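You operate a simulated robot arm through the tools that you are given. There is no shell and no other tool. Be economical: measure what you need, move in short steps, check, and stop when the job is done.

You are at the controls of a simulated two-armed robot. One attempt, no reset.

JOB
On the tail shelf, fold the grey rag in half, so that its two short edges meet.

It is judged by the outcome, as a careful person would: the job done as asked, and still so three seconds after it is handed in. It fails if anything else is knocked over, pushed out of place, dropped, spilled or broken. Flat cloth is picked up by pressing the open fingertips on it (5 to 10 N) and closing them slowly along it; thin cloth reads only 2 to 8 mm in the jaws.

ROBOT AND FRAMES
Two 7-joint arms with two-finger grippers on one trunk, on a base that drives. Base frame: it is fixed to the floor where the robot stands at the start and does not move with it; the origin is under the middle of the robot, x ahead of it, y to its left, z up. Readings come in m, rad, newtons and seconds.
The left shoulder is at the start at [0.06, 0.123, 0.92], the right one opposite. With the tool pointing down near the work surface each hand reaches from about 0.1 to 0.7 m from the robot's upright axis, wherever it stands, measured 20 degrees to its own side. Places, roughly: tail shelf (39x26 cm) [0.5, 0.24, 0.5]. Payload 1.47 kg a hand.
The TCP of each hand is the grasp point between the finger pads, 0.016 m short of the fingertips. In the tool frame z runs along the fingers and y along their closing line. Largest opening 0.087 m; the body of the gripper starts 0.055 m behind the TCP.
Orientation is told as [roll, pitch, yaw] about the base's x, y, z axes, in that order, counted from this pose: with the fingers straight down and closing along the base's y, the tool's x points along the base's -x, its y along +y and its z along -z.

CONTROLS
- The arms move only by the tool step_arm. It takes "left_targets", "right_targets" or both (then of equal length, played together; a hand with none holds still); each is text: rows parted by semicolons, each of 7 numbers parted by spaces: the closure, from 0 (fully open) to 1 (shut), then the shift along the base's x, y, z in m, then the turn, a rotation vector about the base's x, y, z in rad. In form: gripper dx dy dz rx ry rz; .... A call has 1 to 8 rows; each row shifts and turns the commanded pose from where the row before left it. A row lasts 0.2 s, in which the tool goes at most 0.05 m and 0.15 rad; a call with a longer step from one row to the next is refused whole, and so is a gripper value outside its range. A pose out of reach is approached as far as the arm can. The call stops where the force on the tool passes 40 N (or 10 N more than at its start, if that is more) or the arm is blocked; 0.2 s more then pass. The fingers move at their own pace (about 0.153 m/s each) and stop on an object; they squeeze with about 25 N. The grip force told is the motor's: it shows also when the fingers shut on nothing. Time passes only in rows, and 0.2 s behind the last, so rows that do not move let the fingers close. The reply holds the time, the measured pose of the TCP, the force on the tool along the base axes, the opening and the grip force, in the units named above and with some noise, with the torque about the TCP (base axes, N m) and any sound that the robot's microphone picked up.
- Cameras (640 x 400 px; columns grow to the right, rows downward): "scene" is now at [0.0694, 0.0153, 1.4552]; the picture's right is [0.25, -0.97, 0.00], its down [-0.87, -0.23, -0.43] and it looks along [0.42, 0.11, -0.90] (base axes); focal length 255 px, centre (320, 200). "left" rides on the left gripper at [0.073, -0.012, -0.09] in its tool frame; the picture's right is [0.16, 0.99, 0.00], its down [-0.72, 0.12, -0.68] and it looks along [-0.67, 0.11, 0.73] (tool axes); focal length 247 px, centre (320, 200). "right" rides on the right gripper at [0.073, 0.012, -0.09] in its tool frame; the picture's right is [-0.16, 0.99, 0.00], its down [-0.72, -0.12, -0.68] and it looks along [-0.67, -0.11, 0.73] (tool axes); focal length 247 px, centre (320, 200). There is no depth. A picture from a camera that has moved, and an enlarged one, comes with that camera's place and axes in the base frame and with its lens.
- snapshot(camera): a new picture of that camera. The clock stands still meanwhile.
- lift_body(by): slides the trunk up (or, below 0, down) by that many m; the arms and the scene camera ride with it, the base frame stays. It gives what a move gives, with no picture.
- roll_base(legs): drives the robot by 1 to 6 legs, each [ahead, left, turn to the left] in m, m and rad, along the robot's own axes; the way and the turn of a leg run together, so that a leg with both is an arc; at most 1.5 m and 3.142 rad a leg. The arms and the cameras ride along, it lands a little off, and it stops where it bumps. It gives what a move gives.
- turn_head(pan, tilt): turns the head with the scene camera to pan (to the left, within 2.094 rad either way) and tilt (down, from -0.506 to 1.204), counted from straight ahead of the robot. It gives what a move gives.
- close_up(camera, box): a new picture of the part [left, top, right, bottom] of that camera's present view, enlarged. The clock stands still meanwhile.
- job_done(): hands the job in; it is judged then, once.

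Go step by step. Nothing tells you exact positions but the pictures and the camera data: compare them with the known pose of the tool, close in by small moves and look again before you grip or let go. The budget is 120 turns and 108 pictures, counting those below and the enlarged ones. Unless the task says otherwise, let go and move clear before handing in, and close with one line.

The tools are called after "Call:" by a JSON object that holds its "fn" and its "kwargs". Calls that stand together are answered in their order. step_arm: Moves the arms, as the interface text tells. Its arguments: {"type":"object","properties":{"left_targets":{"type":"string"},"right_targets":{"type":"string"}},"required":[]} The other tools are called the same way: lift_body (by) slides the trunk up or down; roll_base (legs) drives the base; turn_head (pan, tilt) turns the head that bears the scene camera; snapshot (camera) takes a picture; close_up (camera, box) takes an enlarged picture of a part of a camera's view; job_done () hands the job in.

At the start:

```text
t: 0.0
left_tcp_pos: [0.3051, 0.3518, 0.6566]
left_ee_rot: [0.0, 0.0, 0.0]
left_ft_force: [-0.5, -0.7, -0.1]
left_wrist_torque: [0.01, 0.0, 0.01]
left_opening: 0.0869
left_finger_force: 0.0
right_tcp_pos: [0.392, -0.008, 0.7418]
right_ee_rot: [0.0, 0.0, 0.001]
right_ft_force: [-0.5, -0.5, -0.9]
right_wrist_torque: [-0.01, 0.01, -0.02]
right_opening: 0.0869
right_finger_force: 0.1
trunk travel left (down, up): [-0.075, 0.155]
robot x, y, heading: [0.0032, -0.0015, -0.002]
head pan, tilt: [0.255, 1.124]
```

scene: 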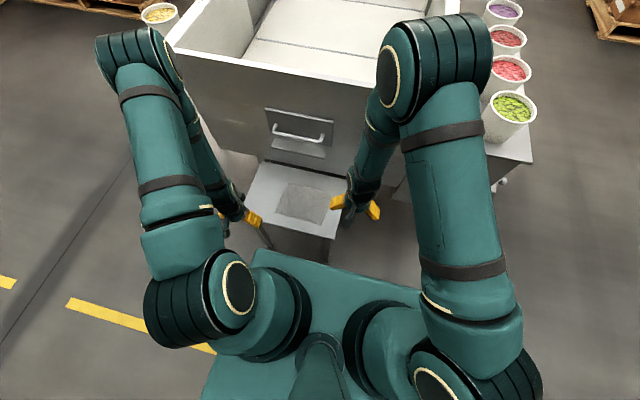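
right: 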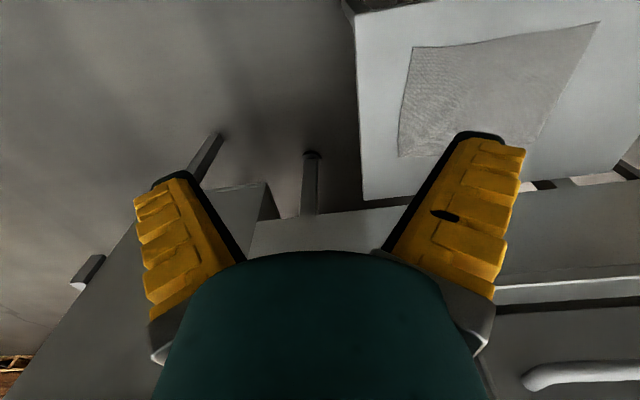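
left: 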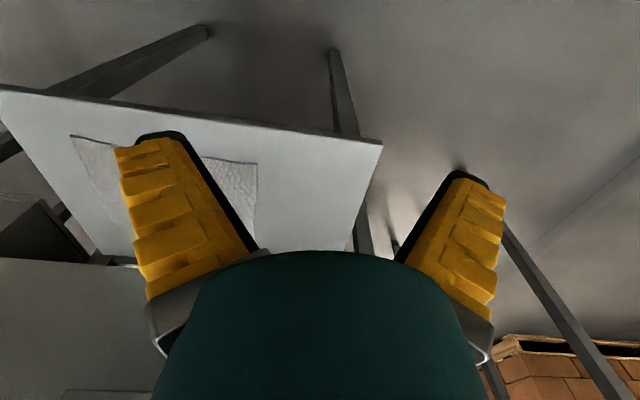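

I see the grey rag on the small shelf at the front of the machine; I'll enlarge it to measure its corners.

Call:
{"fn": "close_up", "kwargs": {"camera": "scene", "box": [220, 140, 400, 252]}}

```text
3.56 times, centred on (310, 196) of scene
camera zoom: at [0.0694, 0.0153, 1.4552], right [0.25, -0.97, 0.0], down [-0.87, -0.23, -0.43], along [0.42, 0.11, -0.9], focal length 905 px, centre (356, 214)
```

zoom: 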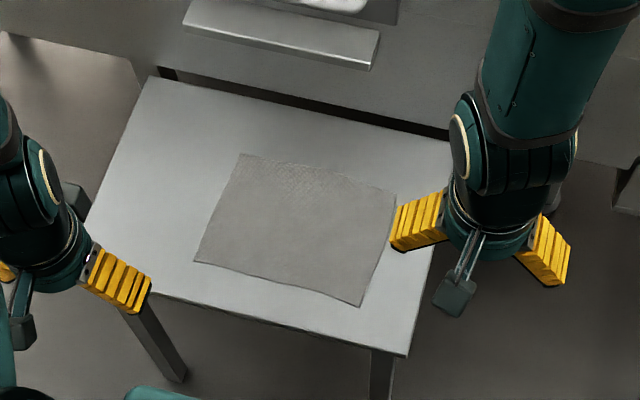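

The rag lies at about x 0.405–0.553 and y 0.095–0.29, with its long side along y. The short edges are therefore at y≈0.095 and y≈0.29. I'll shift the base left to centre both arms on it.

Call:
{"fn": "roll_base", "kwargs": {"legs": [[0, 0.14, 0]]}}

Call:
{"fn": "turn_head", "kwargs": {"pan": 0.1, "tilt": 1.1}}

Call:
{"fn": "snapshot", "kwargs": {"camera": "scene"}}

```text
t: 1.9
left_tcp_pos: [0.3038, 0.4915, 0.6562]
left_ee_rot: [0.0, -0.001, 0.0]
left_ft_force: [0.3, 0.7, -0.9]
left_wrist_torque: [-0.01, -0.04, 0.01]
left_opening: 0.0869
left_finger_force: 0.0
right_tcp_pos: [0.3921, 0.1327, 0.7415]
right_ee_rot: [0.001, -0.002, -0.001]
right_ft_force: [-0.8, -0.6, 0.5]
right_wrist_torque: [-0.03, 0.05, 0.03]
right_opening: 0.087
right_finger_force: 0.1
trunk travel left (down, up): [-0.075, 0.155]
robot x, y, heading: [0.0002, 0.1417, -0.002]
head pan, tilt: [0.255, 1.124]
```

```text
t: 2.6
left_tcp_pos: [0.3046, 0.4914, 0.6566]
left_ee_rot: [0.0, 0.0, -0.002]
left_ft_force: [-0.5, 0.1, 0.2]
left_wrist_torque: [-0.02, 0.03, -0.01]
left_opening: 0.087
left_finger_force: 0.0
right_tcp_pos: [0.3932, 0.1322, 0.7411]
right_ee_rot: [0.001, 0.001, 0.0]
right_ft_force: [0.4, -0.2, -0.2]
right_wrist_torque: [0.03, -0.01, 0.0]
right_opening: 0.087
right_finger_force: 0.0
trunk travel left (down, up): [-0.075, 0.155]
robot x, y, heading: [-0.0, 0.1424, 0.003]
head pan, tilt: [0.099, 1.1]
```

```text
103 pictures are left
camera scene: at [0.0727, 0.1464, 1.4567], right [0.1, -0.99, 0.0], down [-0.89, -0.09, -0.45], along [0.45, 0.05, -0.89], focal length 255 px, centre (320, 200)
```

scene: 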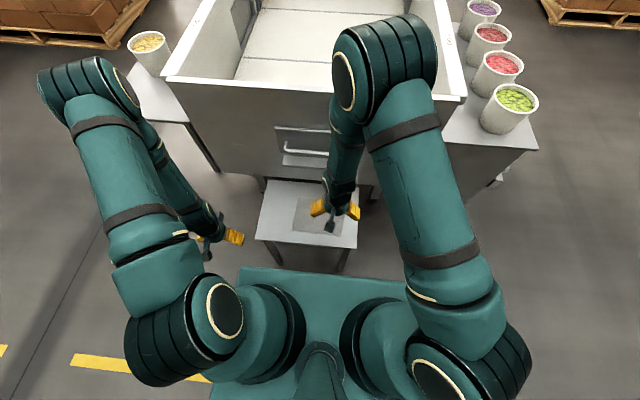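

The left hand will take the far corner and the right hand the near corner of the edge at y≈0.29. I'll move the left hand into position first, staying high.

Call:
{"fn": "step_arm", "kwargs": {"left_targets": "0.6 0.0295 -0.0258 -0.004 0 0 0;0.6 0.0295 -0.0258 -0.004 0 0 0;0.6 0.0295 -0.0258 -0.004 0 0 0;0.6 0.0295 -0.0258 -0.004 0 0 0;0.6 0.0295 -0.0258 -0.004 0 0 0;0.6 0.0295 -0.0258 -0.004 0 0 0;0.6 0.0295 -0.0258 -0.004 0 0 0;0.6 0.0295 -0.0258 -0.004 0 0 0"}}

Call:
{"fn": "snapshot", "kwargs": {"camera": "scene"}}

Call:
{"fn": "snapshot", "kwargs": {"camera": "left"}}

```text
t: 4.4
left_tcp_pos: [0.5425, 0.2864, 0.6249]
left_ee_rot: [0.001, 0.001, 0.0]
left_ft_force: [-0.1, 0.9, 0.4]
left_wrist_torque: [-0.02, 0.0, -0.03]
left_opening: 0.0406
left_finger_force: 3.8
right_tcp_pos: [0.3938, 0.1321, 0.741]
right_ee_rot: [0.0, 0.0, 0.0]
right_ft_force: [1.1, -0.8, 0.7]
right_wrist_torque: [0.02, -0.01, -0.02]
right_opening: 0.087
right_finger_force: 0.0
trunk travel left (down, up): [-0.075, 0.155]
robot x, y, heading: [0.0024, 0.1402, 0.001]
head pan, tilt: [0.099, 1.1]
```

```text
102 pictures are left
camera scene: at [0.073, 0.146, 1.4567], right [0.1, -1.0, 0.0], down [-0.89, -0.09, -0.45], along [0.45, 0.05, -0.89], focal length 255 px, centre (320, 200)
```

scene: 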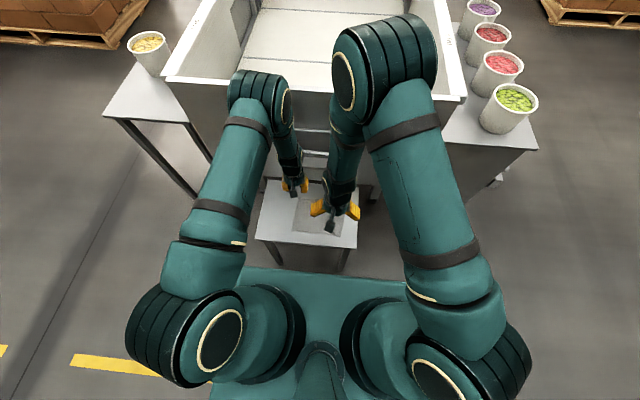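

```text
101 pictures are left
camera left: at [0.4681, 0.2731, 0.7138], right [-0.16, 0.99, 0.0], down [0.72, 0.12, 0.68], along [0.67, 0.11, -0.73], focal length 247 px, centre (320, 200)
```

left: 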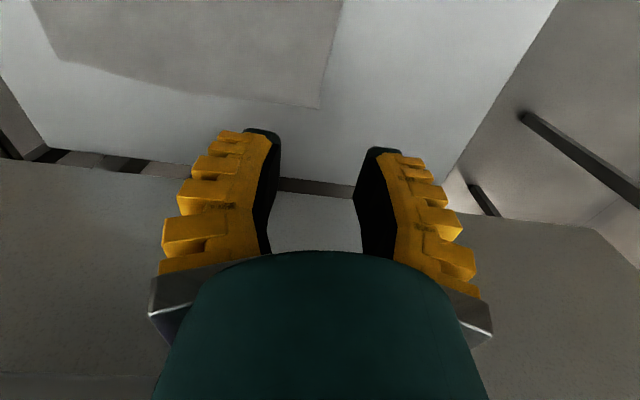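

The left camera puts the far corner at (0.556, 0.286) with z=0.5, which agrees with the first measurement. Now the right hand goes toward the near corner in small steps, and I'll watch the elbows.

Call:
{"fn": "step_arm", "kwargs": {"right_targets": "0.6 0.006 0.02 -0.02 0 0 0;0.6 0.006 0.02 -0.02 0 0 0;0.6 0.006 0.02 -0.02 0 0 0;0.6 0.006 0.02 -0.02 0 0 0"}}

Call:
{"fn": "snapshot", "kwargs": {"camera": "scene"}}

```text
t: 5.4
left_tcp_pos: [0.5412, 0.2854, 0.6244]
left_ee_rot: [0.0, 0.0, 0.0]
left_ft_force: [0.1, 0.5, -0.2]
left_wrist_torque: [0.0, 0.0, -0.02]
left_opening: 0.0405
left_finger_force: 4.3
right_tcp_pos: [0.4173, 0.2135, 0.66]
right_ee_rot: [-0.001, 0.0, -0.003]
right_ft_force: [0.6, 1.1, 0.5]
right_wrist_torque: [0.0, -0.02, 0.0]
right_opening: 0.0408
right_finger_force: 4.3
trunk travel left (down, up): [-0.075, 0.155]
robot x, y, heading: [0.0021, 0.1407, 0.002]
head pan, tilt: [0.099, 1.1]
```

```text
100 pictures are left
camera scene: at [0.0729, 0.1466, 1.4567], right [0.1, -1.0, 0.0], down [-0.89, -0.09, -0.45], along [0.45, 0.04, -0.89], focal length 255 px, centre (320, 200)
```

scene: 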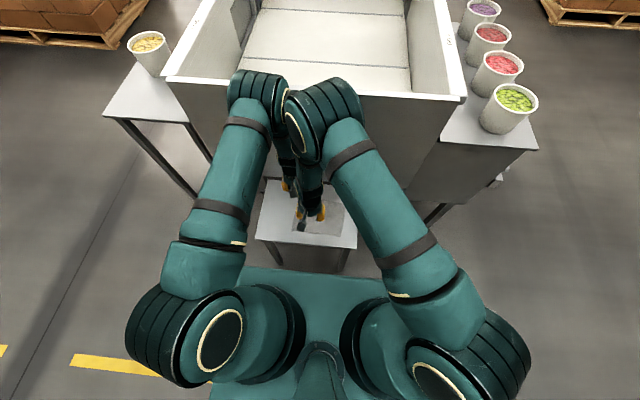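

The elbows come close together, so I'll grip one corner at a time. The left arm backs off to +y and the right hand goes over the near corner.

Call:
{"fn": "step_arm", "kwargs": {"left_targets": "0.6 0 0.035 0.005 0 0 0;0.6 0 0.035 0.005 0 0 0;0.6 0 0.035 0.005 0 0 0;0.6 0 0.035 0.005 0 0 0"}}

Call:
{"fn": "step_arm", "kwargs": {"right_targets": "0.6 0.0005 0.018 -0.02 0 0 0;0.6 0.0005 0.018 -0.02 0 0 0;0.6 0.0005 0.018 -0.02 0 0 0;0.6 0.001 0.0175 -0.02 0 0 0;0.65 0 0 0 0 0 0"}}

Call:
{"fn": "snapshot", "kwargs": {"camera": "scene"}}

Call:
{"fn": "snapshot", "kwargs": {"camera": "right"}}

```text
t: 6.4
left_tcp_pos: [0.5412, 0.4248, 0.6434]
left_ee_rot: [0.0, 0.0, -0.001]
left_ft_force: [0.4, 0.2, -0.3]
left_wrist_torque: [-0.02, 0.02, -0.02]
left_opening: 0.0408
left_finger_force: 4.6
right_tcp_pos: [0.4178, 0.2122, 0.6617]
right_ee_rot: [0.0, -0.001, 0.0]
right_ft_force: [-0.1, 0.4, -0.6]
right_wrist_torque: [-0.02, -0.03, 0.0]
right_opening: 0.0403
right_finger_force: 4.2
trunk travel left (down, up): [-0.075, 0.155]
robot x, y, heading: [0.0004, 0.1386, 0.0]
head pan, tilt: [0.099, 1.1]
```

```text
t: 7.6
left_tcp_pos: [0.5407, 0.4244, 0.6446]
left_ee_rot: [0.0, 0.0, 0.001]
left_ft_force: [0.5, 0.0, -0.4]
left_wrist_torque: [0.03, -0.02, -0.03]
left_opening: 0.0406
left_finger_force: 4.6
right_tcp_pos: [0.4193, 0.2836, 0.5806]
right_ee_rot: [0.0, 0.0, 0.001]
right_ft_force: [-0.7, -0.1, 0.4]
right_wrist_torque: [0.01, -0.01, 0.01]
right_opening: 0.0367
right_finger_force: 4.7
trunk travel left (down, up): [-0.075, 0.155]
robot x, y, heading: [0.0022, 0.1394, 0.0]
head pan, tilt: [0.099, 1.1]
```

```text
99 pictures are left
camera scene: at [0.0727, 0.1463, 1.4567], right [0.1, -1.0, 0.0], down [-0.89, -0.09, -0.45], along [0.45, 0.04, -0.89], focal length 255 px, centre (320, 200)
```

scene: 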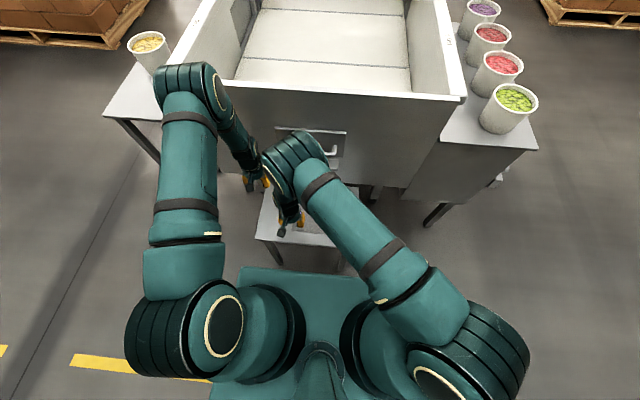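

```text
98 pictures are left
camera right: at [0.3449, 0.2957, 0.6687], right [0.16, 0.99, 0.0], down [0.72, -0.12, 0.68], along [0.67, -0.11, -0.73], focal length 247 px, centre (320, 200)
```

right: 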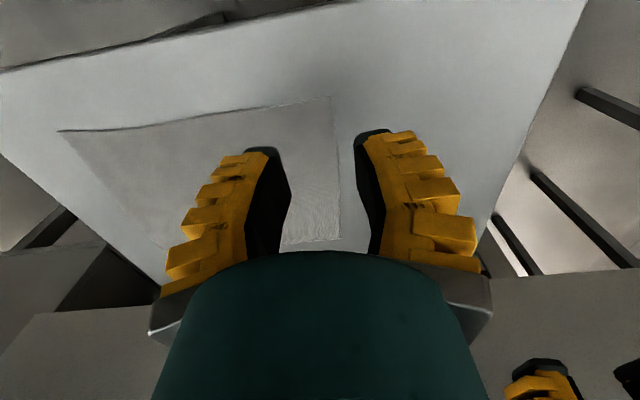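

The near corner's edge lies between the right fingers. Now I lower the hand to contact.

Call:
{"fn": "step_arm", "kwargs": {"right_targets": "0.65 0 0 -0.02 0 0 0;0.65 0 0 -0.02 0 0 0;0.65 0 0 -0.015 0 0 0;0.65 0 0 -0.004 0 0 0"}}

Call:
{"fn": "snapshot", "kwargs": {"camera": "right"}}

```text
t: 8.6
left_tcp_pos: [0.5395, 0.4246, 0.643]
left_ee_rot: [0.0, 0.001, 0.0]
left_ft_force: [-0.3, -0.3, 0.2]
left_wrist_torque: [-0.01, -0.01, 0.02]
left_opening: 0.0404
left_finger_force: 4.3
right_tcp_pos: [0.4196, 0.2846, 0.5222]
right_ee_rot: [0.0, -0.002, 0.001]
right_ft_force: [0.4, -1.1, 6.8]
right_wrist_torque: [-0.21, 0.03, -0.02]
right_opening: 0.0375
right_finger_force: 4.8
trunk travel left (down, up): [-0.075, 0.155]
robot x, y, heading: [-0.0014, 0.145, -0.004]
head pan, tilt: [0.099, 1.1]
```

```text
97 pictures are left
camera right: at [0.3458, 0.2958, 0.6104], right [0.16, 0.99, 0.0], down [0.72, -0.12, 0.68], along [0.67, -0.11, -0.73], focal length 247 px, centre (320, 200)
```

right: 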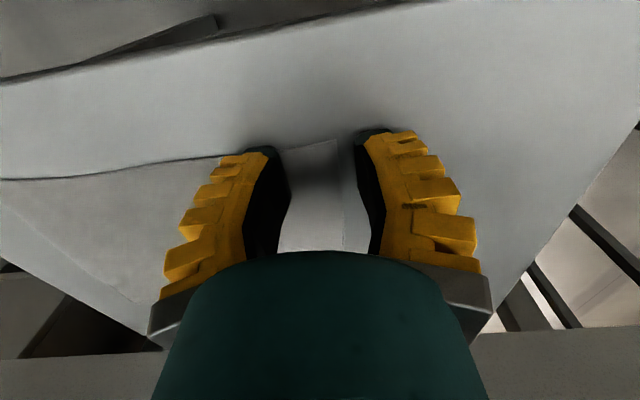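

Contact at 6.8 N, mostly on the inner finger. I'll press slightly more, then close slowly.

Call:
{"fn": "step_arm", "kwargs": {"right_targets": "0.65 0 0 -0.002 0 0 0;0.65 0 0 0 0 0 0"}}

```text
t: 9.2
left_tcp_pos: [0.5393, 0.425, 0.645]
left_ee_rot: [0.0, -0.001, 0.0]
left_ft_force: [-0.2, 0.2, 0.4]
left_wrist_torque: [-0.02, 0.0, 0.01]
left_opening: 0.0408
left_finger_force: 4.3
right_tcp_pos: [0.4217, 0.2843, 0.5208]
right_ee_rot: [0.003, 0.0, -0.001]
right_ft_force: [-0.8, -1.1, 20.8]
right_wrist_torque: [-0.25, 0.05, 0.04]
right_opening: 0.0415
right_finger_force: 6.0
trunk travel left (down, up): [-0.075, 0.155]
robot x, y, heading: [-0.0011, 0.1387, -0.001]
head pan, tilt: [0.099, 1.1]
```

Call:
{"fn": "step_arm", "kwargs": {"right_targets": "0.65 0 0 0.001 0 0 0;0.72 0 0 0 0 0 0;0.79 0 0 0 0 0 0;0.86 0 0 0 0 0 0;0.93 0 0 0 0 0 0;1 0 0 0 0 0 0;1 0 0 0 0 0 0"}}

Call:
{"fn": "snapshot", "kwargs": {"camera": "right"}}

```text
t: 10.8
left_tcp_pos: [0.54, 0.4245, 0.6448]
left_ee_rot: [-0.001, 0.0, 0.001]
left_ft_force: [0.3, -0.5, -0.1]
left_wrist_torque: [0.0, 0.03, 0.03]
left_opening: 0.0409
left_finger_force: 4.2
right_tcp_pos: [0.4201, 0.2838, 0.5198]
right_ee_rot: [0.0, 0.0, 0.001]
right_ft_force: [-0.6, -0.2, 9.6]
right_wrist_torque: [-0.06, 0.02, -0.02]
right_opening: 0.0001
right_finger_force: 24.6
trunk travel left (down, up): [-0.075, 0.155]
robot x, y, heading: [0.0001, 0.1388, -0.003]
head pan, tilt: [0.099, 1.1]
```

```text
96 pictures are left
camera right: at [0.3451, 0.2949, 0.6089], right [0.16, 0.99, 0.0], down [0.72, -0.12, 0.68], along [0.67, -0.11, -0.73], focal length 247 px, centre (320, 200)
```

right: 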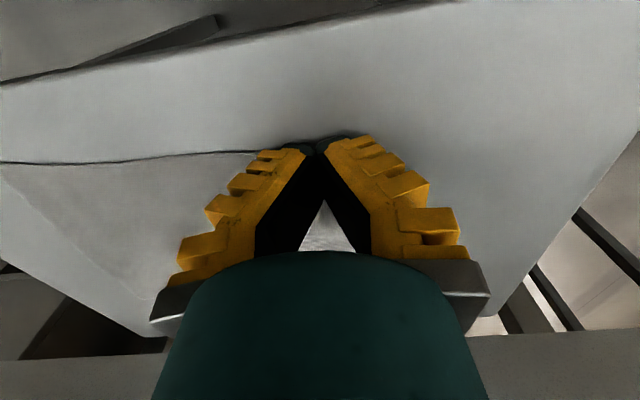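

Nothing was caught. I'll lift, reopen, move slightly inward so both tips stand on the cloth, and try again.

Call:
{"fn": "step_arm", "kwargs": {"right_targets": "1 0 0 0.015 0 0 0;0.65 0 -0.018 0 0 0 0;0.65 0 0 0 0 0 0;0.65 0 0 -0.01 0 0 0;0.65 0 0 -0.003 0 0 0"}}

Call:
{"fn": "snapshot", "kwargs": {"camera": "right"}}

```text
t: 12.0
left_tcp_pos: [0.5391, 0.4245, 0.6436]
left_ee_rot: [0.0, 0.001, 0.001]
left_ft_force: [0.3, 0.1, 0.0]
left_wrist_torque: [-0.04, -0.01, 0.01]
left_opening: 0.0408
left_finger_force: 4.8
right_tcp_pos: [0.4197, 0.2652, 0.5229]
right_ee_rot: [-0.001, 0.002, 0.001]
right_ft_force: [-0.2, 0.1, 2.3]
right_wrist_torque: [0.01, 0.03, 0.03]
right_opening: 0.0336
right_finger_force: 4.0
trunk travel left (down, up): [-0.075, 0.155]
robot x, y, heading: [0.0017, 0.1394, 0.003]
head pan, tilt: [0.099, 1.1]
```

```text
95 pictures are left
camera right: at [0.3456, 0.2773, 0.6112], right [0.16, 0.99, 0.0], down [0.72, -0.12, 0.68], along [0.67, -0.11, -0.73], focal length 247 px, centre (320, 200)
```

right: 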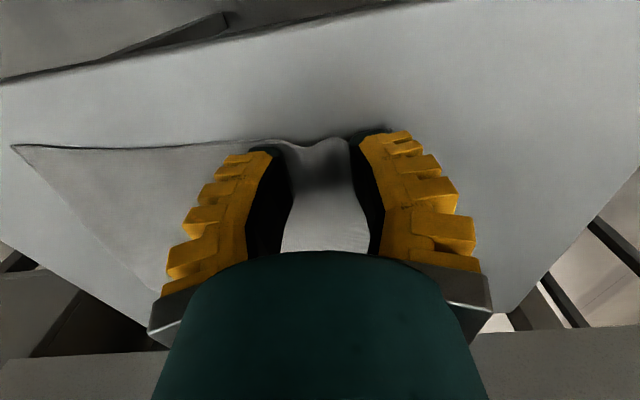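

The cloth is slightly ridged between the fingers now, so I press and close slowly.

Call:
{"fn": "step_arm", "kwargs": {"right_targets": "0.65 0 0 -0.002 0 0 0;0.7 0 0 0 0 0 0;0.75 0 0 0 0 0 0;0.8 0 0 0 0 0 0;0.85 0 0 0 0 0 0;0.9 0 0 0 0 0 0;0.95 0 0 0 0 0 0;1 0 0 0 0 0 0"}}

Call:
{"fn": "snapshot", "kwargs": {"camera": "right"}}

```text
t: 13.8
left_tcp_pos: [0.5403, 0.4259, 0.6445]
left_ee_rot: [0.0, -0.001, 0.0]
left_ft_force: [0.2, -0.6, 0.0]
left_wrist_torque: [0.01, 0.01, -0.04]
left_opening: 0.0405
left_finger_force: 4.7
right_tcp_pos: [0.4197, 0.2652, 0.5216]
right_ee_rot: [0.001, 0.0, 0.0]
right_ft_force: [-2.2, 0.0, 8.7]
right_wrist_torque: [-0.03, 0.04, -0.03]
right_opening: 0.0
right_finger_force: 25.3
trunk travel left (down, up): [-0.075, 0.155]
robot x, y, heading: [0.0011, 0.1444, 0.001]
head pan, tilt: [0.099, 1.1]
```

```text
94 pictures are left
camera right: at [0.3451, 0.2774, 0.6093], right [0.16, 0.99, 0.0], down [0.72, -0.12, 0.68], along [0.67, -0.11, -0.73], focal length 247 px, centre (320, 200)
```

right: 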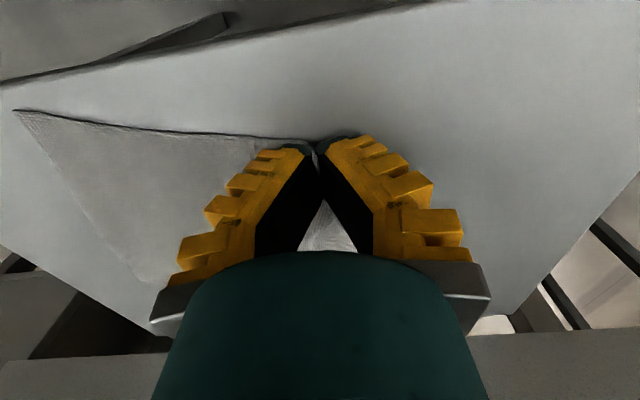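

Call:
{"fn": "step_arm", "kwargs": {"right_targets": "1 0 0 0.02 0 0 0;1 0 0 0.02 0 0 0"}}

Call:
{"fn": "snapshot", "kwargs": {"camera": "right"}}

```text
t: 14.4
left_tcp_pos: [0.5411, 0.4254, 0.6448]
left_ee_rot: [0.0, 0.001, 0.0]
left_ft_force: [0.9, 0.8, 0.4]
left_wrist_torque: [0.04, -0.03, 0.02]
left_opening: 0.0407
left_finger_force: 4.5
right_tcp_pos: [0.4193, 0.2654, 0.5606]
right_ee_rot: [0.0, 0.002, 0.0]
right_ft_force: [-0.3, -0.2, -0.1]
right_wrist_torque: [0.0, 0.01, 0.05]
right_opening: 0.0
right_finger_force: 25.4
trunk travel left (down, up): [-0.075, 0.155]
robot x, y, heading: [0.0003, 0.1391, -0.0]
head pan, tilt: [0.099, 1.1]
```

```text
93 pictures are left
camera right: at [0.3449, 0.2771, 0.6489], right [0.16, 0.99, 0.0], down [0.72, -0.12, 0.68], along [0.67, -0.11, -0.73], focal length 247 px, centre (320, 200)
```

right: 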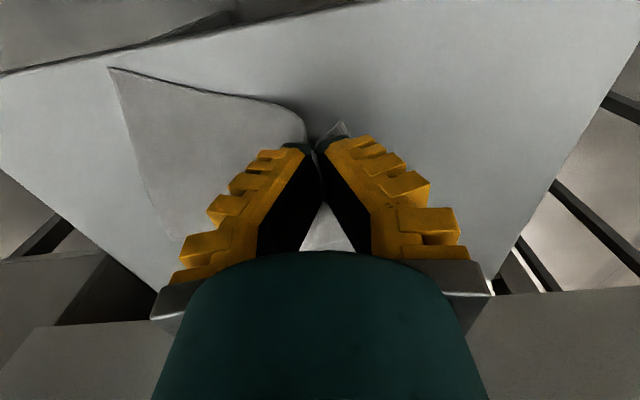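

The cloth seems to be rising with the fingers, with a small flap on the right; I lift a bit more to verify.

Call:
{"fn": "step_arm", "kwargs": {"right_targets": "1 0 -0.01 0.02 0 0 0"}}

Call:
{"fn": "snapshot", "kwargs": {"camera": "right"}}

Call:
{"fn": "close_up", "kwargs": {"camera": "scene", "box": [240, 150, 400, 250]}}

```text
t: 14.8
left_tcp_pos: [0.5407, 0.4242, 0.6445]
left_ee_rot: [0.001, -0.001, -0.001]
left_ft_force: [0.1, 0.7, 0.1]
left_wrist_torque: [-0.01, -0.01, -0.02]
left_opening: 0.0406
left_finger_force: 4.1
right_tcp_pos: [0.4197, 0.2556, 0.5801]
right_ee_rot: [0.0, 0.0, 0.0]
right_ft_force: [0.2, -0.2, -0.6]
right_wrist_torque: [0.0, 0.0, 0.02]
right_opening: 0.0
right_finger_force: 25.1
trunk travel left (down, up): [-0.075, 0.155]
robot x, y, heading: [-0.0014, 0.1413, -0.001]
head pan, tilt: [0.099, 1.1]
```

```text
92 pictures are left
camera right: at [0.3451, 0.2669, 0.6694], right [0.16, 0.99, 0.0], down [0.72, -0.12, 0.68], along [0.67, -0.11, -0.73], focal length 247 px, centre (320, 200)
```

right: 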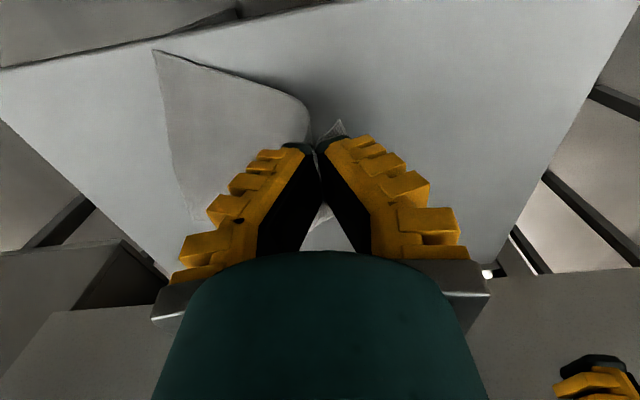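

```text
4.00 times, centred on (320, 200) of scene
camera zoom: at [0.0726, 0.1462, 1.4567], right [0.1, -1.0, 0.0], down [-0.89, -0.09, -0.45], along [0.45, 0.05, -0.89], focal length 1018 px, centre (320, 200)
```

zoom: 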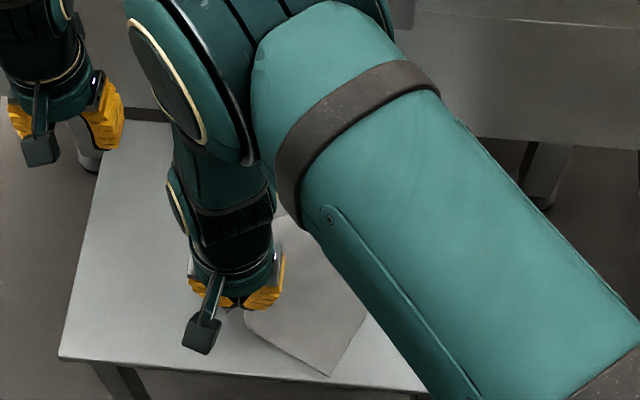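

It holds the corner, and the rag was dragged somewhat. I'll lower it back while easing toward +y to keep it flat, then look for the far corner with the left camera.

Call:
{"fn": "step_arm", "kwargs": {"right_targets": "1 0 0.012 -0.02 0 0 0;1 0 0.012 -0.02 0 0 0;1 0 0.006 -0.012 0 0 0", "left_targets": "0.6 -0.02 -0.02 0.01 0 0 0;0.6 -0.03 -0.02 0.01 0 0 0;0.6 -0.02 0 0 0 0 0"}}

Call:
{"fn": "snapshot", "kwargs": {"camera": "left"}}

Call:
{"fn": "snapshot", "kwargs": {"camera": "right"}}

```text
t: 15.6
left_tcp_pos: [0.4688, 0.3854, 0.6642]
left_ee_rot: [-0.001, -0.001, 0.001]
left_ft_force: [-0.1, -0.3, 0.0]
left_wrist_torque: [-0.03, 0.04, 0.02]
left_opening: 0.0407
left_finger_force: 4.4
right_tcp_pos: [0.419, 0.2841, 0.5275]
right_ee_rot: [0.0, 0.0, 0.0]
right_ft_force: [1.0, -0.4, 0.6]
right_wrist_torque: [-0.04, 0.01, -0.02]
right_opening: 0.0002
right_finger_force: 24.7
trunk travel left (down, up): [-0.075, 0.155]
robot x, y, heading: [0.0021, 0.1426, 0.0]
head pan, tilt: [0.099, 1.1]
```

```text
90 pictures are left
camera left: at [0.3963, 0.3734, 0.7542], right [-0.16, 0.99, 0.0], down [0.72, 0.12, 0.68], along [0.67, 0.11, -0.73], focal length 247 px, centre (320, 200)
```

left: 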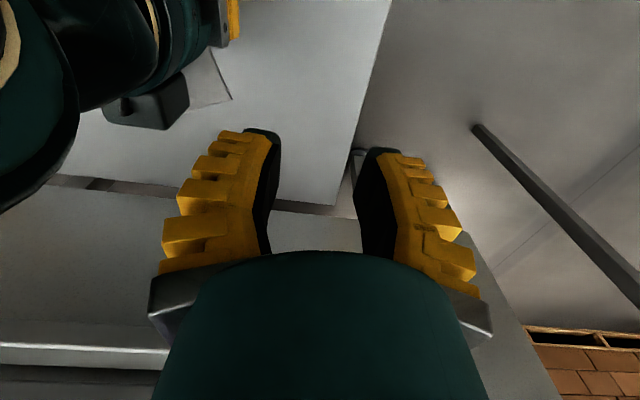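

```text
89 pictures are left
camera right: at [0.3445, 0.2971, 0.6162], right [0.16, 0.99, 0.0], down [0.72, -0.12, 0.68], along [0.67, -0.11, -0.73], focal length 247 px, centre (320, 200)
```

right: 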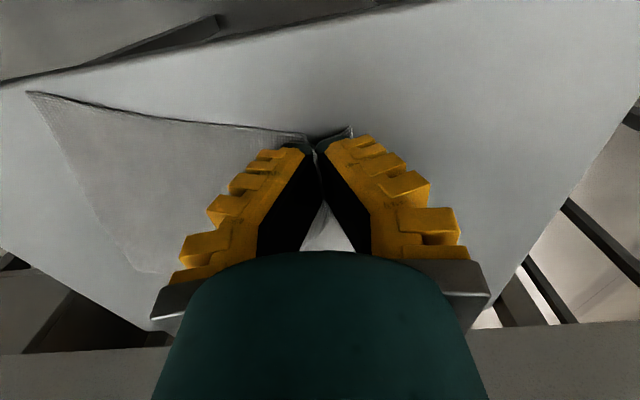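

The rag has been pulled askew around the grip. I'll release, clear away and look at the true shape before deciding.

Call:
{"fn": "step_arm", "kwargs": {"right_targets": "0.85 0 0 0 0 0 0;0.7 0 0 0 0 0 0;0.6 0 0 0.02 0 0 0;0.6 0 -0.01 0.04 0 0 0;0.6 0 -0.04 0.03 0 0 0;0.6 -0.02 -0.04 0.02 0 0 0;0.6 -0.02 -0.045 0 0 0 0;0.6 -0.02 -0.045 0 0 0 0"}}

Call:
{"fn": "step_arm", "kwargs": {"right_targets": "0.6 -0.02 -0.045 0 0 0 0;0.6 -0.02 -0.045 0 0 0 0", "left_targets": "0.6 0 0.045 0 0 0 0;0.6 0 0.045 0 0 0 0"}}

Call:
{"fn": "close_up", "kwargs": {"camera": "scene", "box": [240, 150, 400, 250]}}

```text
t: 17.4
left_tcp_pos: [0.4696, 0.3861, 0.6644]
left_ee_rot: [0.0, -0.001, 0.001]
left_ft_force: [0.3, -0.1, 0.4]
left_wrist_torque: [-0.03, -0.02, 0.0]
left_opening: 0.0406
left_finger_force: 4.7
right_tcp_pos: [0.3599, 0.1038, 0.6394]
right_ee_rot: [0.002, 0.0, 0.001]
right_ft_force: [-1.2, 0.1, -0.7]
right_wrist_torque: [0.02, 0.0, -0.03]
right_opening: 0.0407
right_finger_force: 4.1
trunk travel left (down, up): [-0.075, 0.155]
robot x, y, heading: [-0.0025, 0.1403, -0.001]
head pan, tilt: [0.099, 1.1]
```

```text
t: 18.0
left_tcp_pos: [0.47, 0.4747, 0.6643]
left_ee_rot: [0.001, 0.0, 0.0]
left_ft_force: [0.6, 0.3, 0.0]
left_wrist_torque: [-0.02, 0.03, 0.06]
left_opening: 0.0406
left_finger_force: 4.0
right_tcp_pos: [0.3197, 0.0161, 0.6401]
right_ee_rot: [0.001, 0.001, 0.001]
right_ft_force: [0.0, -0.3, -1.1]
right_wrist_torque: [-0.01, 0.02, -0.03]
right_opening: 0.0405
right_finger_force: 4.4
trunk travel left (down, up): [-0.075, 0.155]
robot x, y, heading: [-0.0012, 0.1434, -0.004]
head pan, tilt: [0.099, 1.1]
```

```text
4.00 times, centred on (320, 200) of scene
camera zoom: at [0.0726, 0.1463, 1.4567], right [0.1, -1.0, 0.0], down [-0.89, -0.09, -0.45], along [0.45, 0.04, -0.89], focal length 1018 px, centre (320, 200)
```

zoom: 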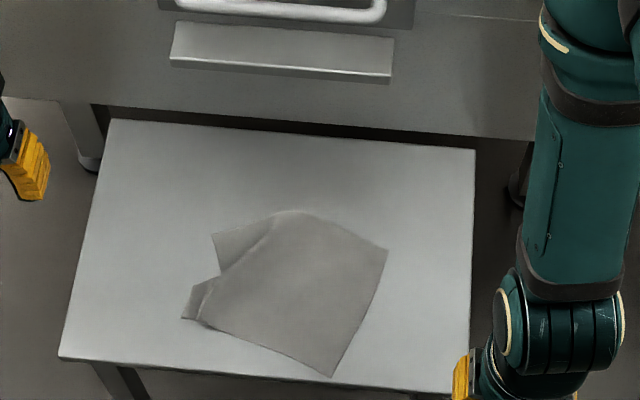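

Call:
{"fn": "close_up", "kwargs": {"camera": "scene", "box": [280, 195, 344, 245]}}

```text
8.00 times, centred on (312, 220) of scene
camera zoom: at [0.0726, 0.1463, 1.4567], right [0.1, -1.0, 0.0], down [-0.89, -0.09, -0.45], along [0.45, 0.04, -0.89], focal length 2036 px, centre (384, 40)
```

zoom: 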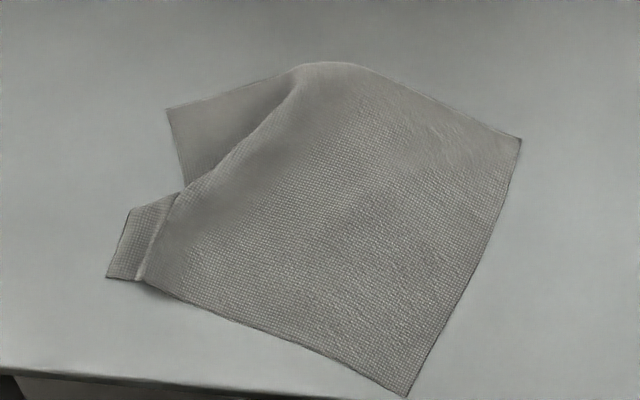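

Corner A, at about (0.505, 0.302), is buckled in along a ridge. I'll smooth it by pinning the body with the closed right fingertips and dragging A outward with the closed left ones.

Call:
{"fn": "step_arm", "kwargs": {"right_targets": "1 0.0184 0.0323 -0.0133 0 0 0;1 0.0184 0.0323 -0.0133 0 0 0;1 0.0184 0.0323 -0.0133 0 0 0;1 0.0184 0.0323 -0.0133 0 0 0;1 0.0184 0.0323 -0.0133 0 0 0;1 0.0184 0.0323 -0.0133 0 0 0", "left_targets": "1 0.0033 -0.0318 -0.0174 0 0 0;1 0.0033 -0.0318 -0.0174 0 0 0;1 0.0033 -0.0318 -0.0174 0 0 0;1 0.0033 -0.0318 -0.0174 0 0 0;1 0.0033 -0.0318 -0.0174 0 0 0;1 0.0033 -0.0318 -0.0174 0 0 0"}}

Call:
{"fn": "snapshot", "kwargs": {"camera": "scene"}}

Call:
{"fn": "snapshot", "kwargs": {"camera": "left"}}

Call:
{"fn": "snapshot", "kwargs": {"camera": "right"}}

```text
t: 19.4
left_tcp_pos: [0.4905, 0.2842, 0.5595]
left_ee_rot: [0.0, 0.0, 0.002]
left_ft_force: [-0.2, 0.4, -0.3]
left_wrist_torque: [-0.02, -0.04, -0.01]
left_opening: 0.0002
left_finger_force: 24.6
right_tcp_pos: [0.429, 0.2097, 0.5584]
right_ee_rot: [0.003, 0.002, -0.001]
right_ft_force: [-1.1, 0.2, -0.2]
right_wrist_torque: [-0.01, 0.01, 0.01]
right_opening: 0.0
right_finger_force: 25.3
trunk travel left (down, up): [-0.075, 0.155]
robot x, y, heading: [-0.0012, 0.1408, -0.006]
head pan, tilt: [0.099, 1.1]
```

```text
86 pictures are left
camera scene: at [0.0729, 0.1463, 1.4567], right [0.1, -1.0, 0.0], down [-0.89, -0.09, -0.45], along [0.45, 0.05, -0.89], focal length 255 px, centre (320, 200)
```

scene: 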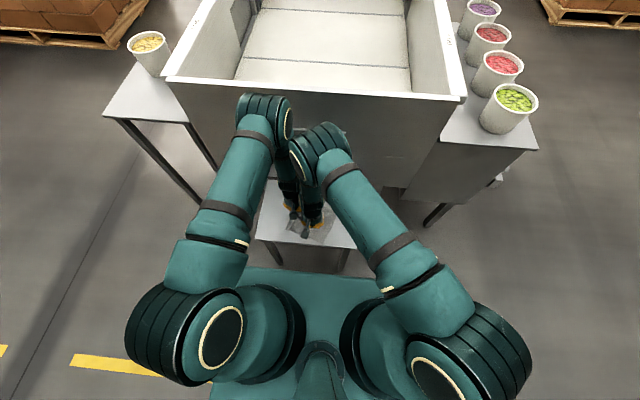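

```text
85 pictures are left
camera left: at [0.4171, 0.2722, 0.6486], right [-0.16, 0.99, 0.0], down [0.72, 0.12, 0.68], along [0.67, 0.11, -0.73], focal length 247 px, centre (320, 200)
```

left: 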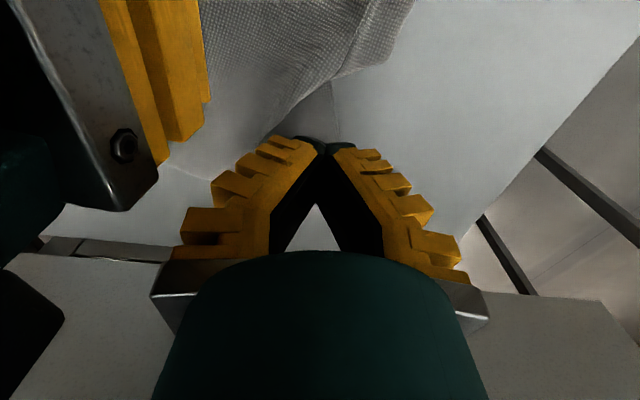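

```text
84 pictures are left
camera right: at [0.3549, 0.2212, 0.6468], right [0.16, 0.99, 0.0], down [0.72, -0.12, 0.68], along [0.67, -0.11, -0.73], focal length 247 px, centre (320, 200)
```

right: 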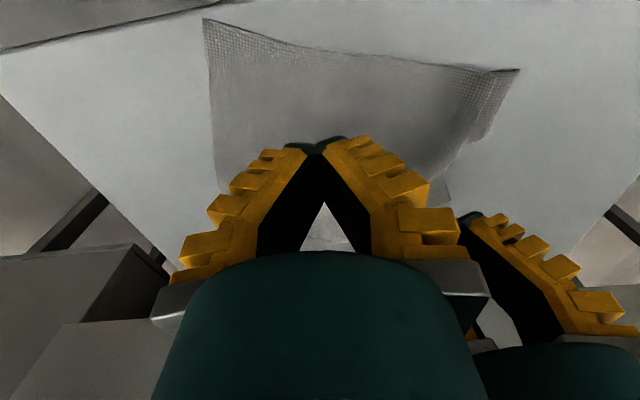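

Call:
{"fn": "step_arm", "kwargs": {"right_targets": "1 0 0 -0.02 0 0 0;1 0 0 -0.014 0 0 0;1 0 0 -0.003 0 0 0;1 0 0 0 0 0 0", "left_targets": "1 0.004 -0.006 -0.02 0 0 0;1 0 0 -0.014 0 0 0;1 0 0 -0.003 0 0 0;1 0 0 0 0 0 0"}}

```text
t: 20.4
left_tcp_pos: [0.494, 0.2777, 0.5222]
left_ee_rot: [-0.001, 0.0, 0.0]
left_ft_force: [-0.2, 0.2, -0.2]
left_wrist_torque: [0.02, 0.01, -0.02]
left_opening: 0.0
left_finger_force: 24.6
right_tcp_pos: [0.4319, 0.2089, 0.5216]
right_ee_rot: [-0.001, -0.001, -0.001]
right_ft_force: [0.5, -0.1, 0.0]
right_wrist_torque: [-0.01, 0.0, -0.03]
right_opening: 0.0
right_finger_force: 25.0
trunk travel left (down, up): [-0.075, 0.155]
robot x, y, heading: [-0.0022, 0.1366, 0.001]
head pan, tilt: [0.099, 1.1]
```

Call:
{"fn": "step_arm", "kwargs": {"right_targets": "1 0 0 -0.002 0 0 0;1 0 0 0 0 0 0", "left_targets": "1 0 0 -0.002 0 0 0;1 0 0 0 0 0 0"}}

```text
t: 21.0
left_tcp_pos: [0.4946, 0.2791, 0.5211]
left_ee_rot: [0.0, 0.0, 0.001]
left_ft_force: [0.2, -0.1, 1.6]
left_wrist_torque: [0.01, -0.01, -0.02]
left_opening: 0.0
left_finger_force: 24.7
right_tcp_pos: [0.4297, 0.2091, 0.5196]
right_ee_rot: [0.0, -0.004, 0.002]
right_ft_force: [-0.5, -0.3, 9.0]
right_wrist_torque: [0.04, 0.04, 0.01]
right_opening: 0.0001
right_finger_force: 25.0
trunk travel left (down, up): [-0.075, 0.155]
robot x, y, heading: [0.0, 0.1419, -0.005]
head pan, tilt: [0.099, 1.1]
```

Call:
{"fn": "step_arm", "kwargs": {"left_targets": "1 0 0 -0.001 0 0 0;1 0.008 0.003 0 0 0 0;1 0.01 0.003 0 0 0 0;1 0.01 0.003 0 0 0 0;1 0.01 0.003 0 0 0 0;1 0.01 0.003 0 0 0 0;1 0 0 0 0 0 0"}}

Call:
{"fn": "snapshot", "kwargs": {"camera": "left"}}

Call:
{"fn": "snapshot", "kwargs": {"camera": "right"}}

```text
t: 22.6
left_tcp_pos: [0.5428, 0.2932, 0.52]
left_ee_rot: [-0.001, 0.0, -0.001]
left_ft_force: [-0.5, 0.1, 5.2]
left_wrist_torque: [-0.01, 0.04, -0.03]
left_opening: 0.0
left_finger_force: 25.1
right_tcp_pos: [0.4305, 0.21, 0.5209]
right_ee_rot: [-0.001, -0.002, 0.002]
right_ft_force: [2.1, 0.0, 10.8]
right_wrist_torque: [0.02, -0.03, 0.02]
right_opening: 0.0
right_finger_force: 25.2
trunk travel left (down, up): [-0.075, 0.155]
robot x, y, heading: [-0.0003, 0.1396, -0.0]
head pan, tilt: [0.099, 1.1]
```

```text
83 pictures are left
camera left: at [0.4686, 0.2811, 0.6099], right [-0.16, 0.99, 0.0], down [0.72, 0.12, 0.68], along [0.67, 0.11, -0.73], focal length 247 px, centre (320, 200)
```

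left: 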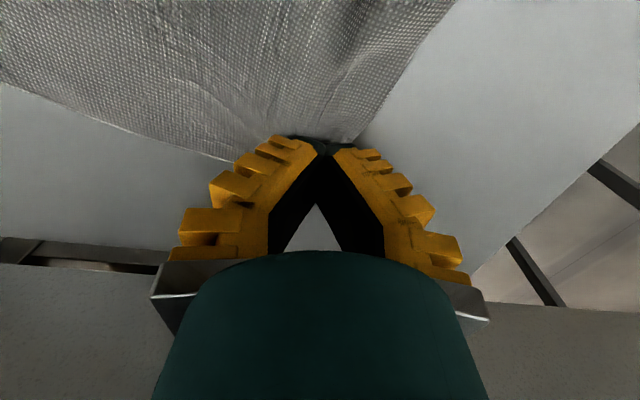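

```text
82 pictures are left
camera right: at [0.3559, 0.2211, 0.6085], right [0.16, 0.99, 0.0], down [0.72, -0.12, 0.68], along [0.67, -0.11, -0.73], focal length 247 px, centre (320, 200)
```

right: 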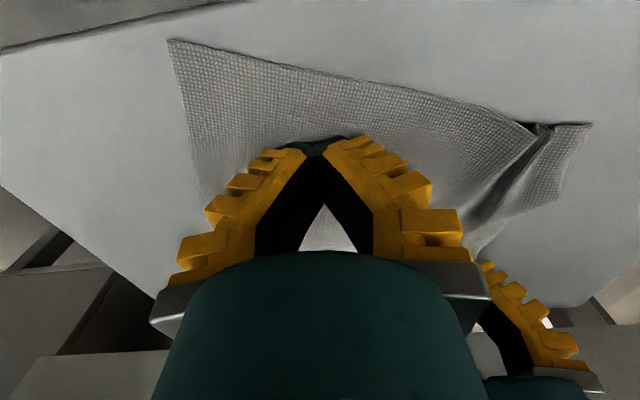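

The drag works well: A is pulled out. Next, the left fingertips press near D, at about (0.437, 0.325), and pull it toward +y while the right hand keeps pinning.

Call:
{"fn": "step_arm", "kwargs": {"left_targets": "1 0 0.005 0.03 0 0 0;1 0 0.025 0.02 0 0 0;1 -0.045 0.01 0 0 0 0;1 -0.045 0 0 0 0 0;1 -0.015 -0.005 -0.02 0 0 0"}}

Call:
{"fn": "snapshot", "kwargs": {"camera": "left"}}

Call:
{"fn": "snapshot", "kwargs": {"camera": "right"}}

```text
t: 23.8
left_tcp_pos: [0.436, 0.3282, 0.5506]
left_ee_rot: [0.0, -0.001, -0.001]
left_ft_force: [-0.4, -0.2, 0.1]
left_wrist_torque: [-0.02, 0.01, 0.01]
left_opening: 0.0
left_finger_force: 25.0
right_tcp_pos: [0.43, 0.2089, 0.5197]
right_ee_rot: [0.001, -0.001, 0.001]
right_ft_force: [0.8, -1.0, 11.1]
right_wrist_torque: [-0.01, 0.01, 0.01]
right_opening: 0.0001
right_finger_force: 24.9
trunk travel left (down, up): [-0.075, 0.155]
robot x, y, heading: [0.0007, 0.1406, 0.001]
head pan, tilt: [0.099, 1.1]
```

```text
81 pictures are left
camera left: at [0.3627, 0.3163, 0.6401], right [-0.16, 0.99, 0.0], down [0.72, 0.12, 0.68], along [0.67, 0.11, -0.73], focal length 247 px, centre (320, 200)
```

left: 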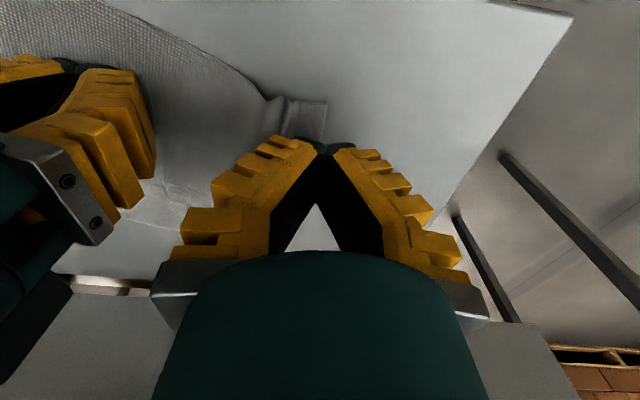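

```text
80 pictures are left
camera right: at [0.3557, 0.2211, 0.6084], right [0.16, 0.99, 0.0], down [0.72, -0.12, 0.68], along [0.67, -0.11, -0.73], focal length 247 px, centre (320, 200)
```

right: 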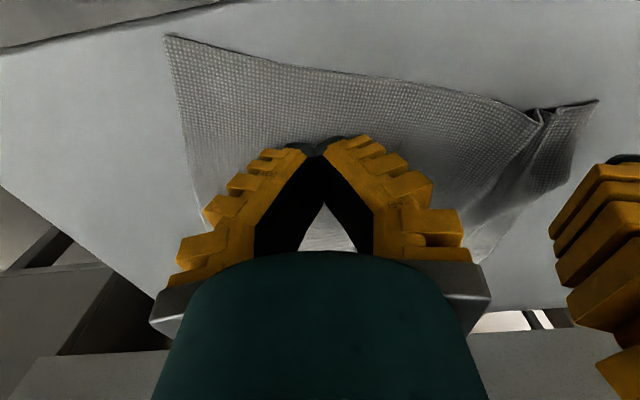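

Call:
{"fn": "step_arm", "kwargs": {"left_targets": "1 -0.008 -0.01 -0.02 0 0 0;1 0 0 -0.009 0 0 0;1 0 0 -0.0025 0 0 0;1 0 0 0 0 0 0"}}

```text
t: 24.8
left_tcp_pos: [0.4296, 0.3187, 0.5195]
left_ee_rot: [0.0, -0.002, 0.001]
left_ft_force: [-0.9, 0.6, 18.1]
left_wrist_torque: [0.01, 0.07, 0.02]
left_opening: 0.0001
left_finger_force: 25.2
right_tcp_pos: [0.4297, 0.2092, 0.5202]
right_ee_rot: [-0.001, -0.002, 0.0]
right_ft_force: [1.2, 0.7, 7.0]
right_wrist_torque: [0.01, -0.04, 0.02]
right_opening: 0.0002
right_finger_force: 25.1
trunk travel left (down, up): [-0.075, 0.155]
robot x, y, heading: [0.0006, 0.1372, 0.0]
head pan, tilt: [0.099, 1.1]
```

Call:
{"fn": "step_arm", "kwargs": {"left_targets": "1 0.001 0.007 0.001 0 0 0;1 0.002 0.007 0 0 0 0;1 0.002 0.007 0 0 0 0;1 0.002 0.007 0 0 0 0;1 0.002 0.007 0 0 0 0;1 0 0 0 0 0 0"}}

Call:
{"fn": "snapshot", "kwargs": {"camera": "right"}}

Call:
{"fn": "snapshot", "kwargs": {"camera": "left"}}

```text
t: 26.2
left_tcp_pos: [0.4374, 0.3533, 0.5194]
left_ee_rot: [-0.001, 0.001, 0.001]
left_ft_force: [0.0, -2.8, 6.3]
left_wrist_torque: [-0.06, 0.0, -0.01]
left_opening: 0.0001
left_finger_force: 25.1
right_tcp_pos: [0.4295, 0.2107, 0.5207]
right_ee_rot: [-0.001, -0.002, 0.001]
right_ft_force: [-0.3, 3.2, 10.9]
right_wrist_torque: [0.04, 0.01, 0.0]
right_opening: 0.0
right_finger_force: 24.8
trunk travel left (down, up): [-0.075, 0.155]
robot x, y, heading: [-0.0036, 0.1377, 0.002]
head pan, tilt: [0.099, 1.1]
```

```text
79 pictures are left
camera right: at [0.3557, 0.2213, 0.6086], right [0.16, 0.99, 0.0], down [0.72, -0.12, 0.68], along [0.67, -0.11, -0.73], focal length 247 px, centre (320, 200)
```

right: 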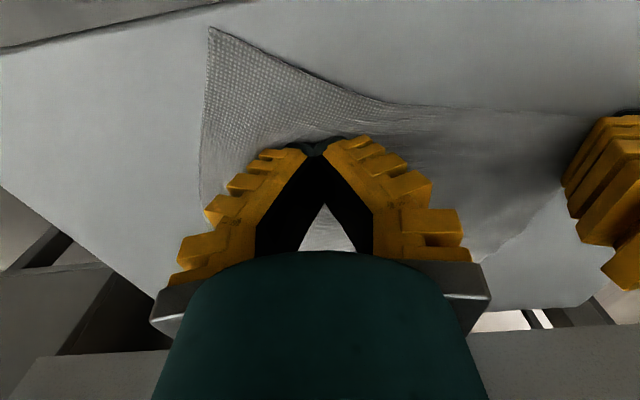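

```text
78 pictures are left
camera left: at [0.3642, 0.3419, 0.6099], right [-0.16, 0.99, 0.0], down [0.72, 0.12, 0.68], along [0.67, 0.11, -0.73], focal length 247 px, centre (320, 200)
```

left: 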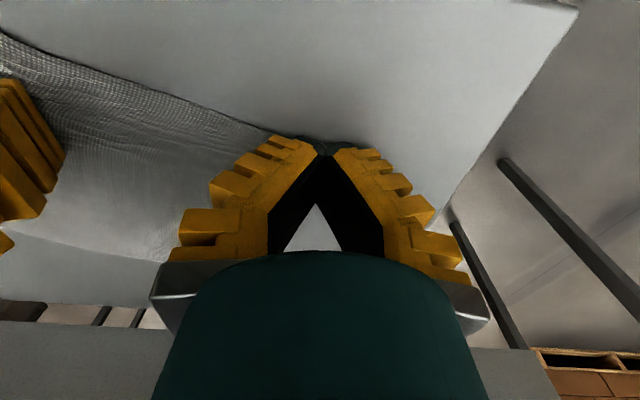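

Now the ridge is gone. I'll lift both hands, clear the view and look.

Call:
{"fn": "step_arm", "kwargs": {"left_targets": "1 0 -0.004 0 0 0 0;1 0 0 0.03 0 0 0;1 0 0.04 0.02 0 0 0;1 0 0.04 0.02 0 0 0;1 0 0.04 0.02 0 0 0", "right_targets": "1 0 0 0 0 0 0;1 0 0 0.03 0 0 0;1 -0.01 -0.04 0.02 0 0 0;1 -0.02 -0.04 0.02 0 0 0;1 -0.02 -0.04 0.01 0 0 0"}}

Call:
{"fn": "step_arm", "kwargs": {"right_targets": "1 -0.02 -0.045 0 0 0 0;1 -0.02 -0.045 0 0 0 0"}}

Call:
{"fn": "close_up", "kwargs": {"camera": "scene", "box": [260, 180, 372, 250]}}

```text
t: 27.4
left_tcp_pos: [0.4376, 0.4691, 0.6097]
left_ee_rot: [0.0, 0.0, -0.001]
left_ft_force: [0.3, -0.8, 0.4]
left_wrist_torque: [-0.01, 0.04, 0.0]
left_opening: 0.0001
left_finger_force: 25.3
right_tcp_pos: [0.381, 0.0893, 0.5999]
right_ee_rot: [-0.001, -0.002, 0.001]
right_ft_force: [0.2, 0.0, 0.6]
right_wrist_torque: [0.0, -0.01, -0.01]
right_opening: 0.0001
right_finger_force: 25.3
trunk travel left (down, up): [-0.075, 0.155]
robot x, y, heading: [-0.0003, 0.1434, -0.0]
head pan, tilt: [0.099, 1.1]
```

```text
t: 28.0
left_tcp_pos: [0.4374, 0.4703, 0.6105]
left_ee_rot: [0.0, -0.001, 0.0]
left_ft_force: [-0.1, -1.2, 0.4]
left_wrist_torque: [0.01, 0.01, -0.04]
left_opening: 0.0
left_finger_force: 24.7
right_tcp_pos: [0.3402, -0.0015, 0.5996]
right_ee_rot: [0.0, -0.002, 0.001]
right_ft_force: [-0.4, -0.5, -0.4]
right_wrist_torque: [0.0, -0.02, 0.01]
right_opening: 0.0
right_finger_force: 24.8
trunk travel left (down, up): [-0.075, 0.155]
robot x, y, heading: [0.0014, 0.1414, 0.003]
head pan, tilt: [0.099, 1.1]
```

```text
5.71 times, centred on (316, 215) of scene
camera zoom: at [0.0727, 0.1456, 1.4567], right [0.1, -1.0, 0.0], down [-0.89, -0.09, -0.45], along [0.45, 0.05, -0.89], focal length 1455 px, centre (343, 114)
```

zoom: 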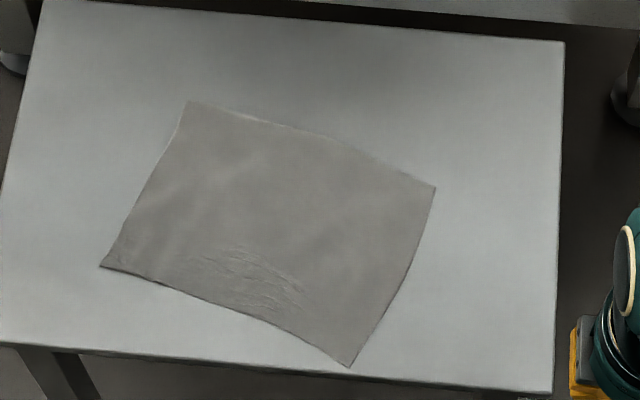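

The rag is flat again, turned about 17°. The far-edge-to-near-edge fold suits the two arms much better, with the hands side by side. So I'll turn the rag about 75° clockwise by pressing it with wide-open fingertips and yawing the hand.

Call:
{"fn": "step_arm", "kwargs": {"right_targets": "0 0.0202 0.0401 -0.005 0 0 0.11;0 0.0202 0.0401 -0.005 0 0 0.11;0 0.0202 0.0401 -0.005 0 0 0.11;0 0.0202 0.0401 -0.005 0 0 0.11;0 0.0202 0.0401 -0.005 0 0 0.11;0 0.0202 0.0401 -0.005 0 0 0.11;0 0 0 -0.02 0 0 0.04;0 0 0 -0.02 0 0 0"}}

Call:
{"fn": "snapshot", "kwargs": {"camera": "right"}}

Call:
{"fn": "snapshot", "kwargs": {"camera": "scene"}}

```text
t: 29.8
left_tcp_pos: [0.4357, 0.4699, 0.6093]
left_ee_rot: [-0.001, 0.0, 0.0]
left_ft_force: [0.3, -0.4, -0.4]
left_wrist_torque: [-0.01, 0.03, -0.01]
left_opening: 0.0
left_finger_force: 24.8
right_tcp_pos: [0.4617, 0.2409, 0.5298]
right_ee_rot: [0.0, 0.0, 0.701]
right_ft_force: [0.1, -0.6, -0.8]
right_wrist_torque: [0.03, 0.02, -0.04]
right_opening: 0.0872
right_finger_force: 0.1
trunk travel left (down, up): [-0.075, 0.155]
robot x, y, heading: [0.0008, 0.1398, 0.003]
head pan, tilt: [0.099, 1.1]
```

```text
76 pictures are left
camera right: at [0.3967, 0.2021, 0.6183], right [-0.52, 0.86, 0.0], down [0.63, 0.38, 0.68], along [0.58, 0.35, -0.73], focal length 247 px, centre (320, 200)
```

right: 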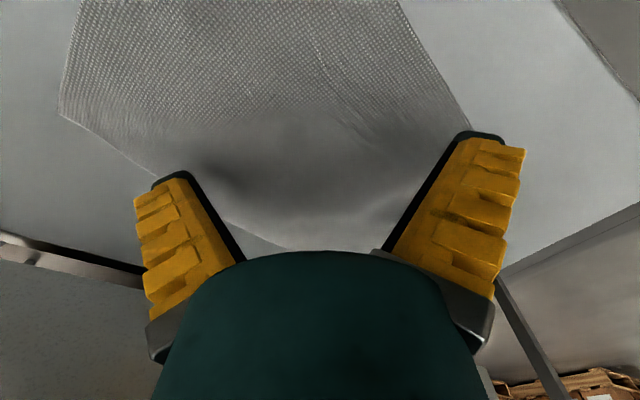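

```text
75 pictures are left
camera scene: at [0.0729, 0.1464, 1.4567], right [0.1, -1.0, 0.0], down [-0.89, -0.09, -0.45], along [0.45, 0.04, -0.89], focal length 255 px, centre (320, 200)
```

scene: 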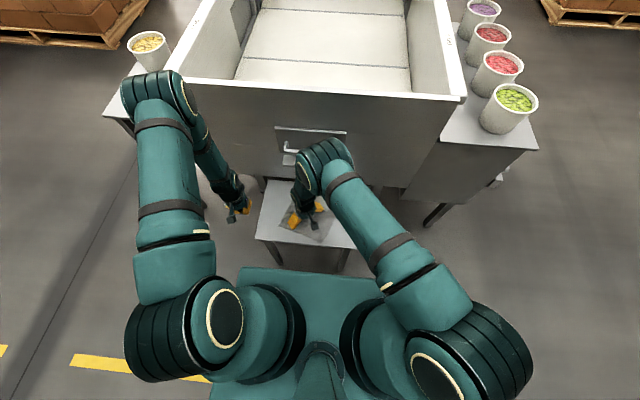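

Call:
{"fn": "step_arm", "kwargs": {"right_targets": "0 0 0 -0.006 0 0 0;0 0 0 -0.002 0 0 0;0 0 0 0 0 0 0"}}

```text
t: 30.6
left_tcp_pos: [0.4368, 0.4698, 0.6094]
left_ee_rot: [0.0, 0.0, -0.001]
left_ft_force: [-0.4, -0.2, 0.7]
left_wrist_torque: [-0.01, 0.03, 0.01]
left_opening: 0.0001
left_finger_force: 24.8
right_tcp_pos: [0.462, 0.24, 0.5214]
right_ee_rot: [0.0, -0.001, 0.7]
right_ft_force: [-0.2, 1.3, -0.7]
right_wrist_torque: [-0.01, -0.02, 0.02]
right_opening: 0.0871
right_finger_force: 0.2
trunk travel left (down, up): [-0.075, 0.155]
robot x, y, heading: [0.0013, 0.1394, -0.001]
head pan, tilt: [0.099, 1.1]
```

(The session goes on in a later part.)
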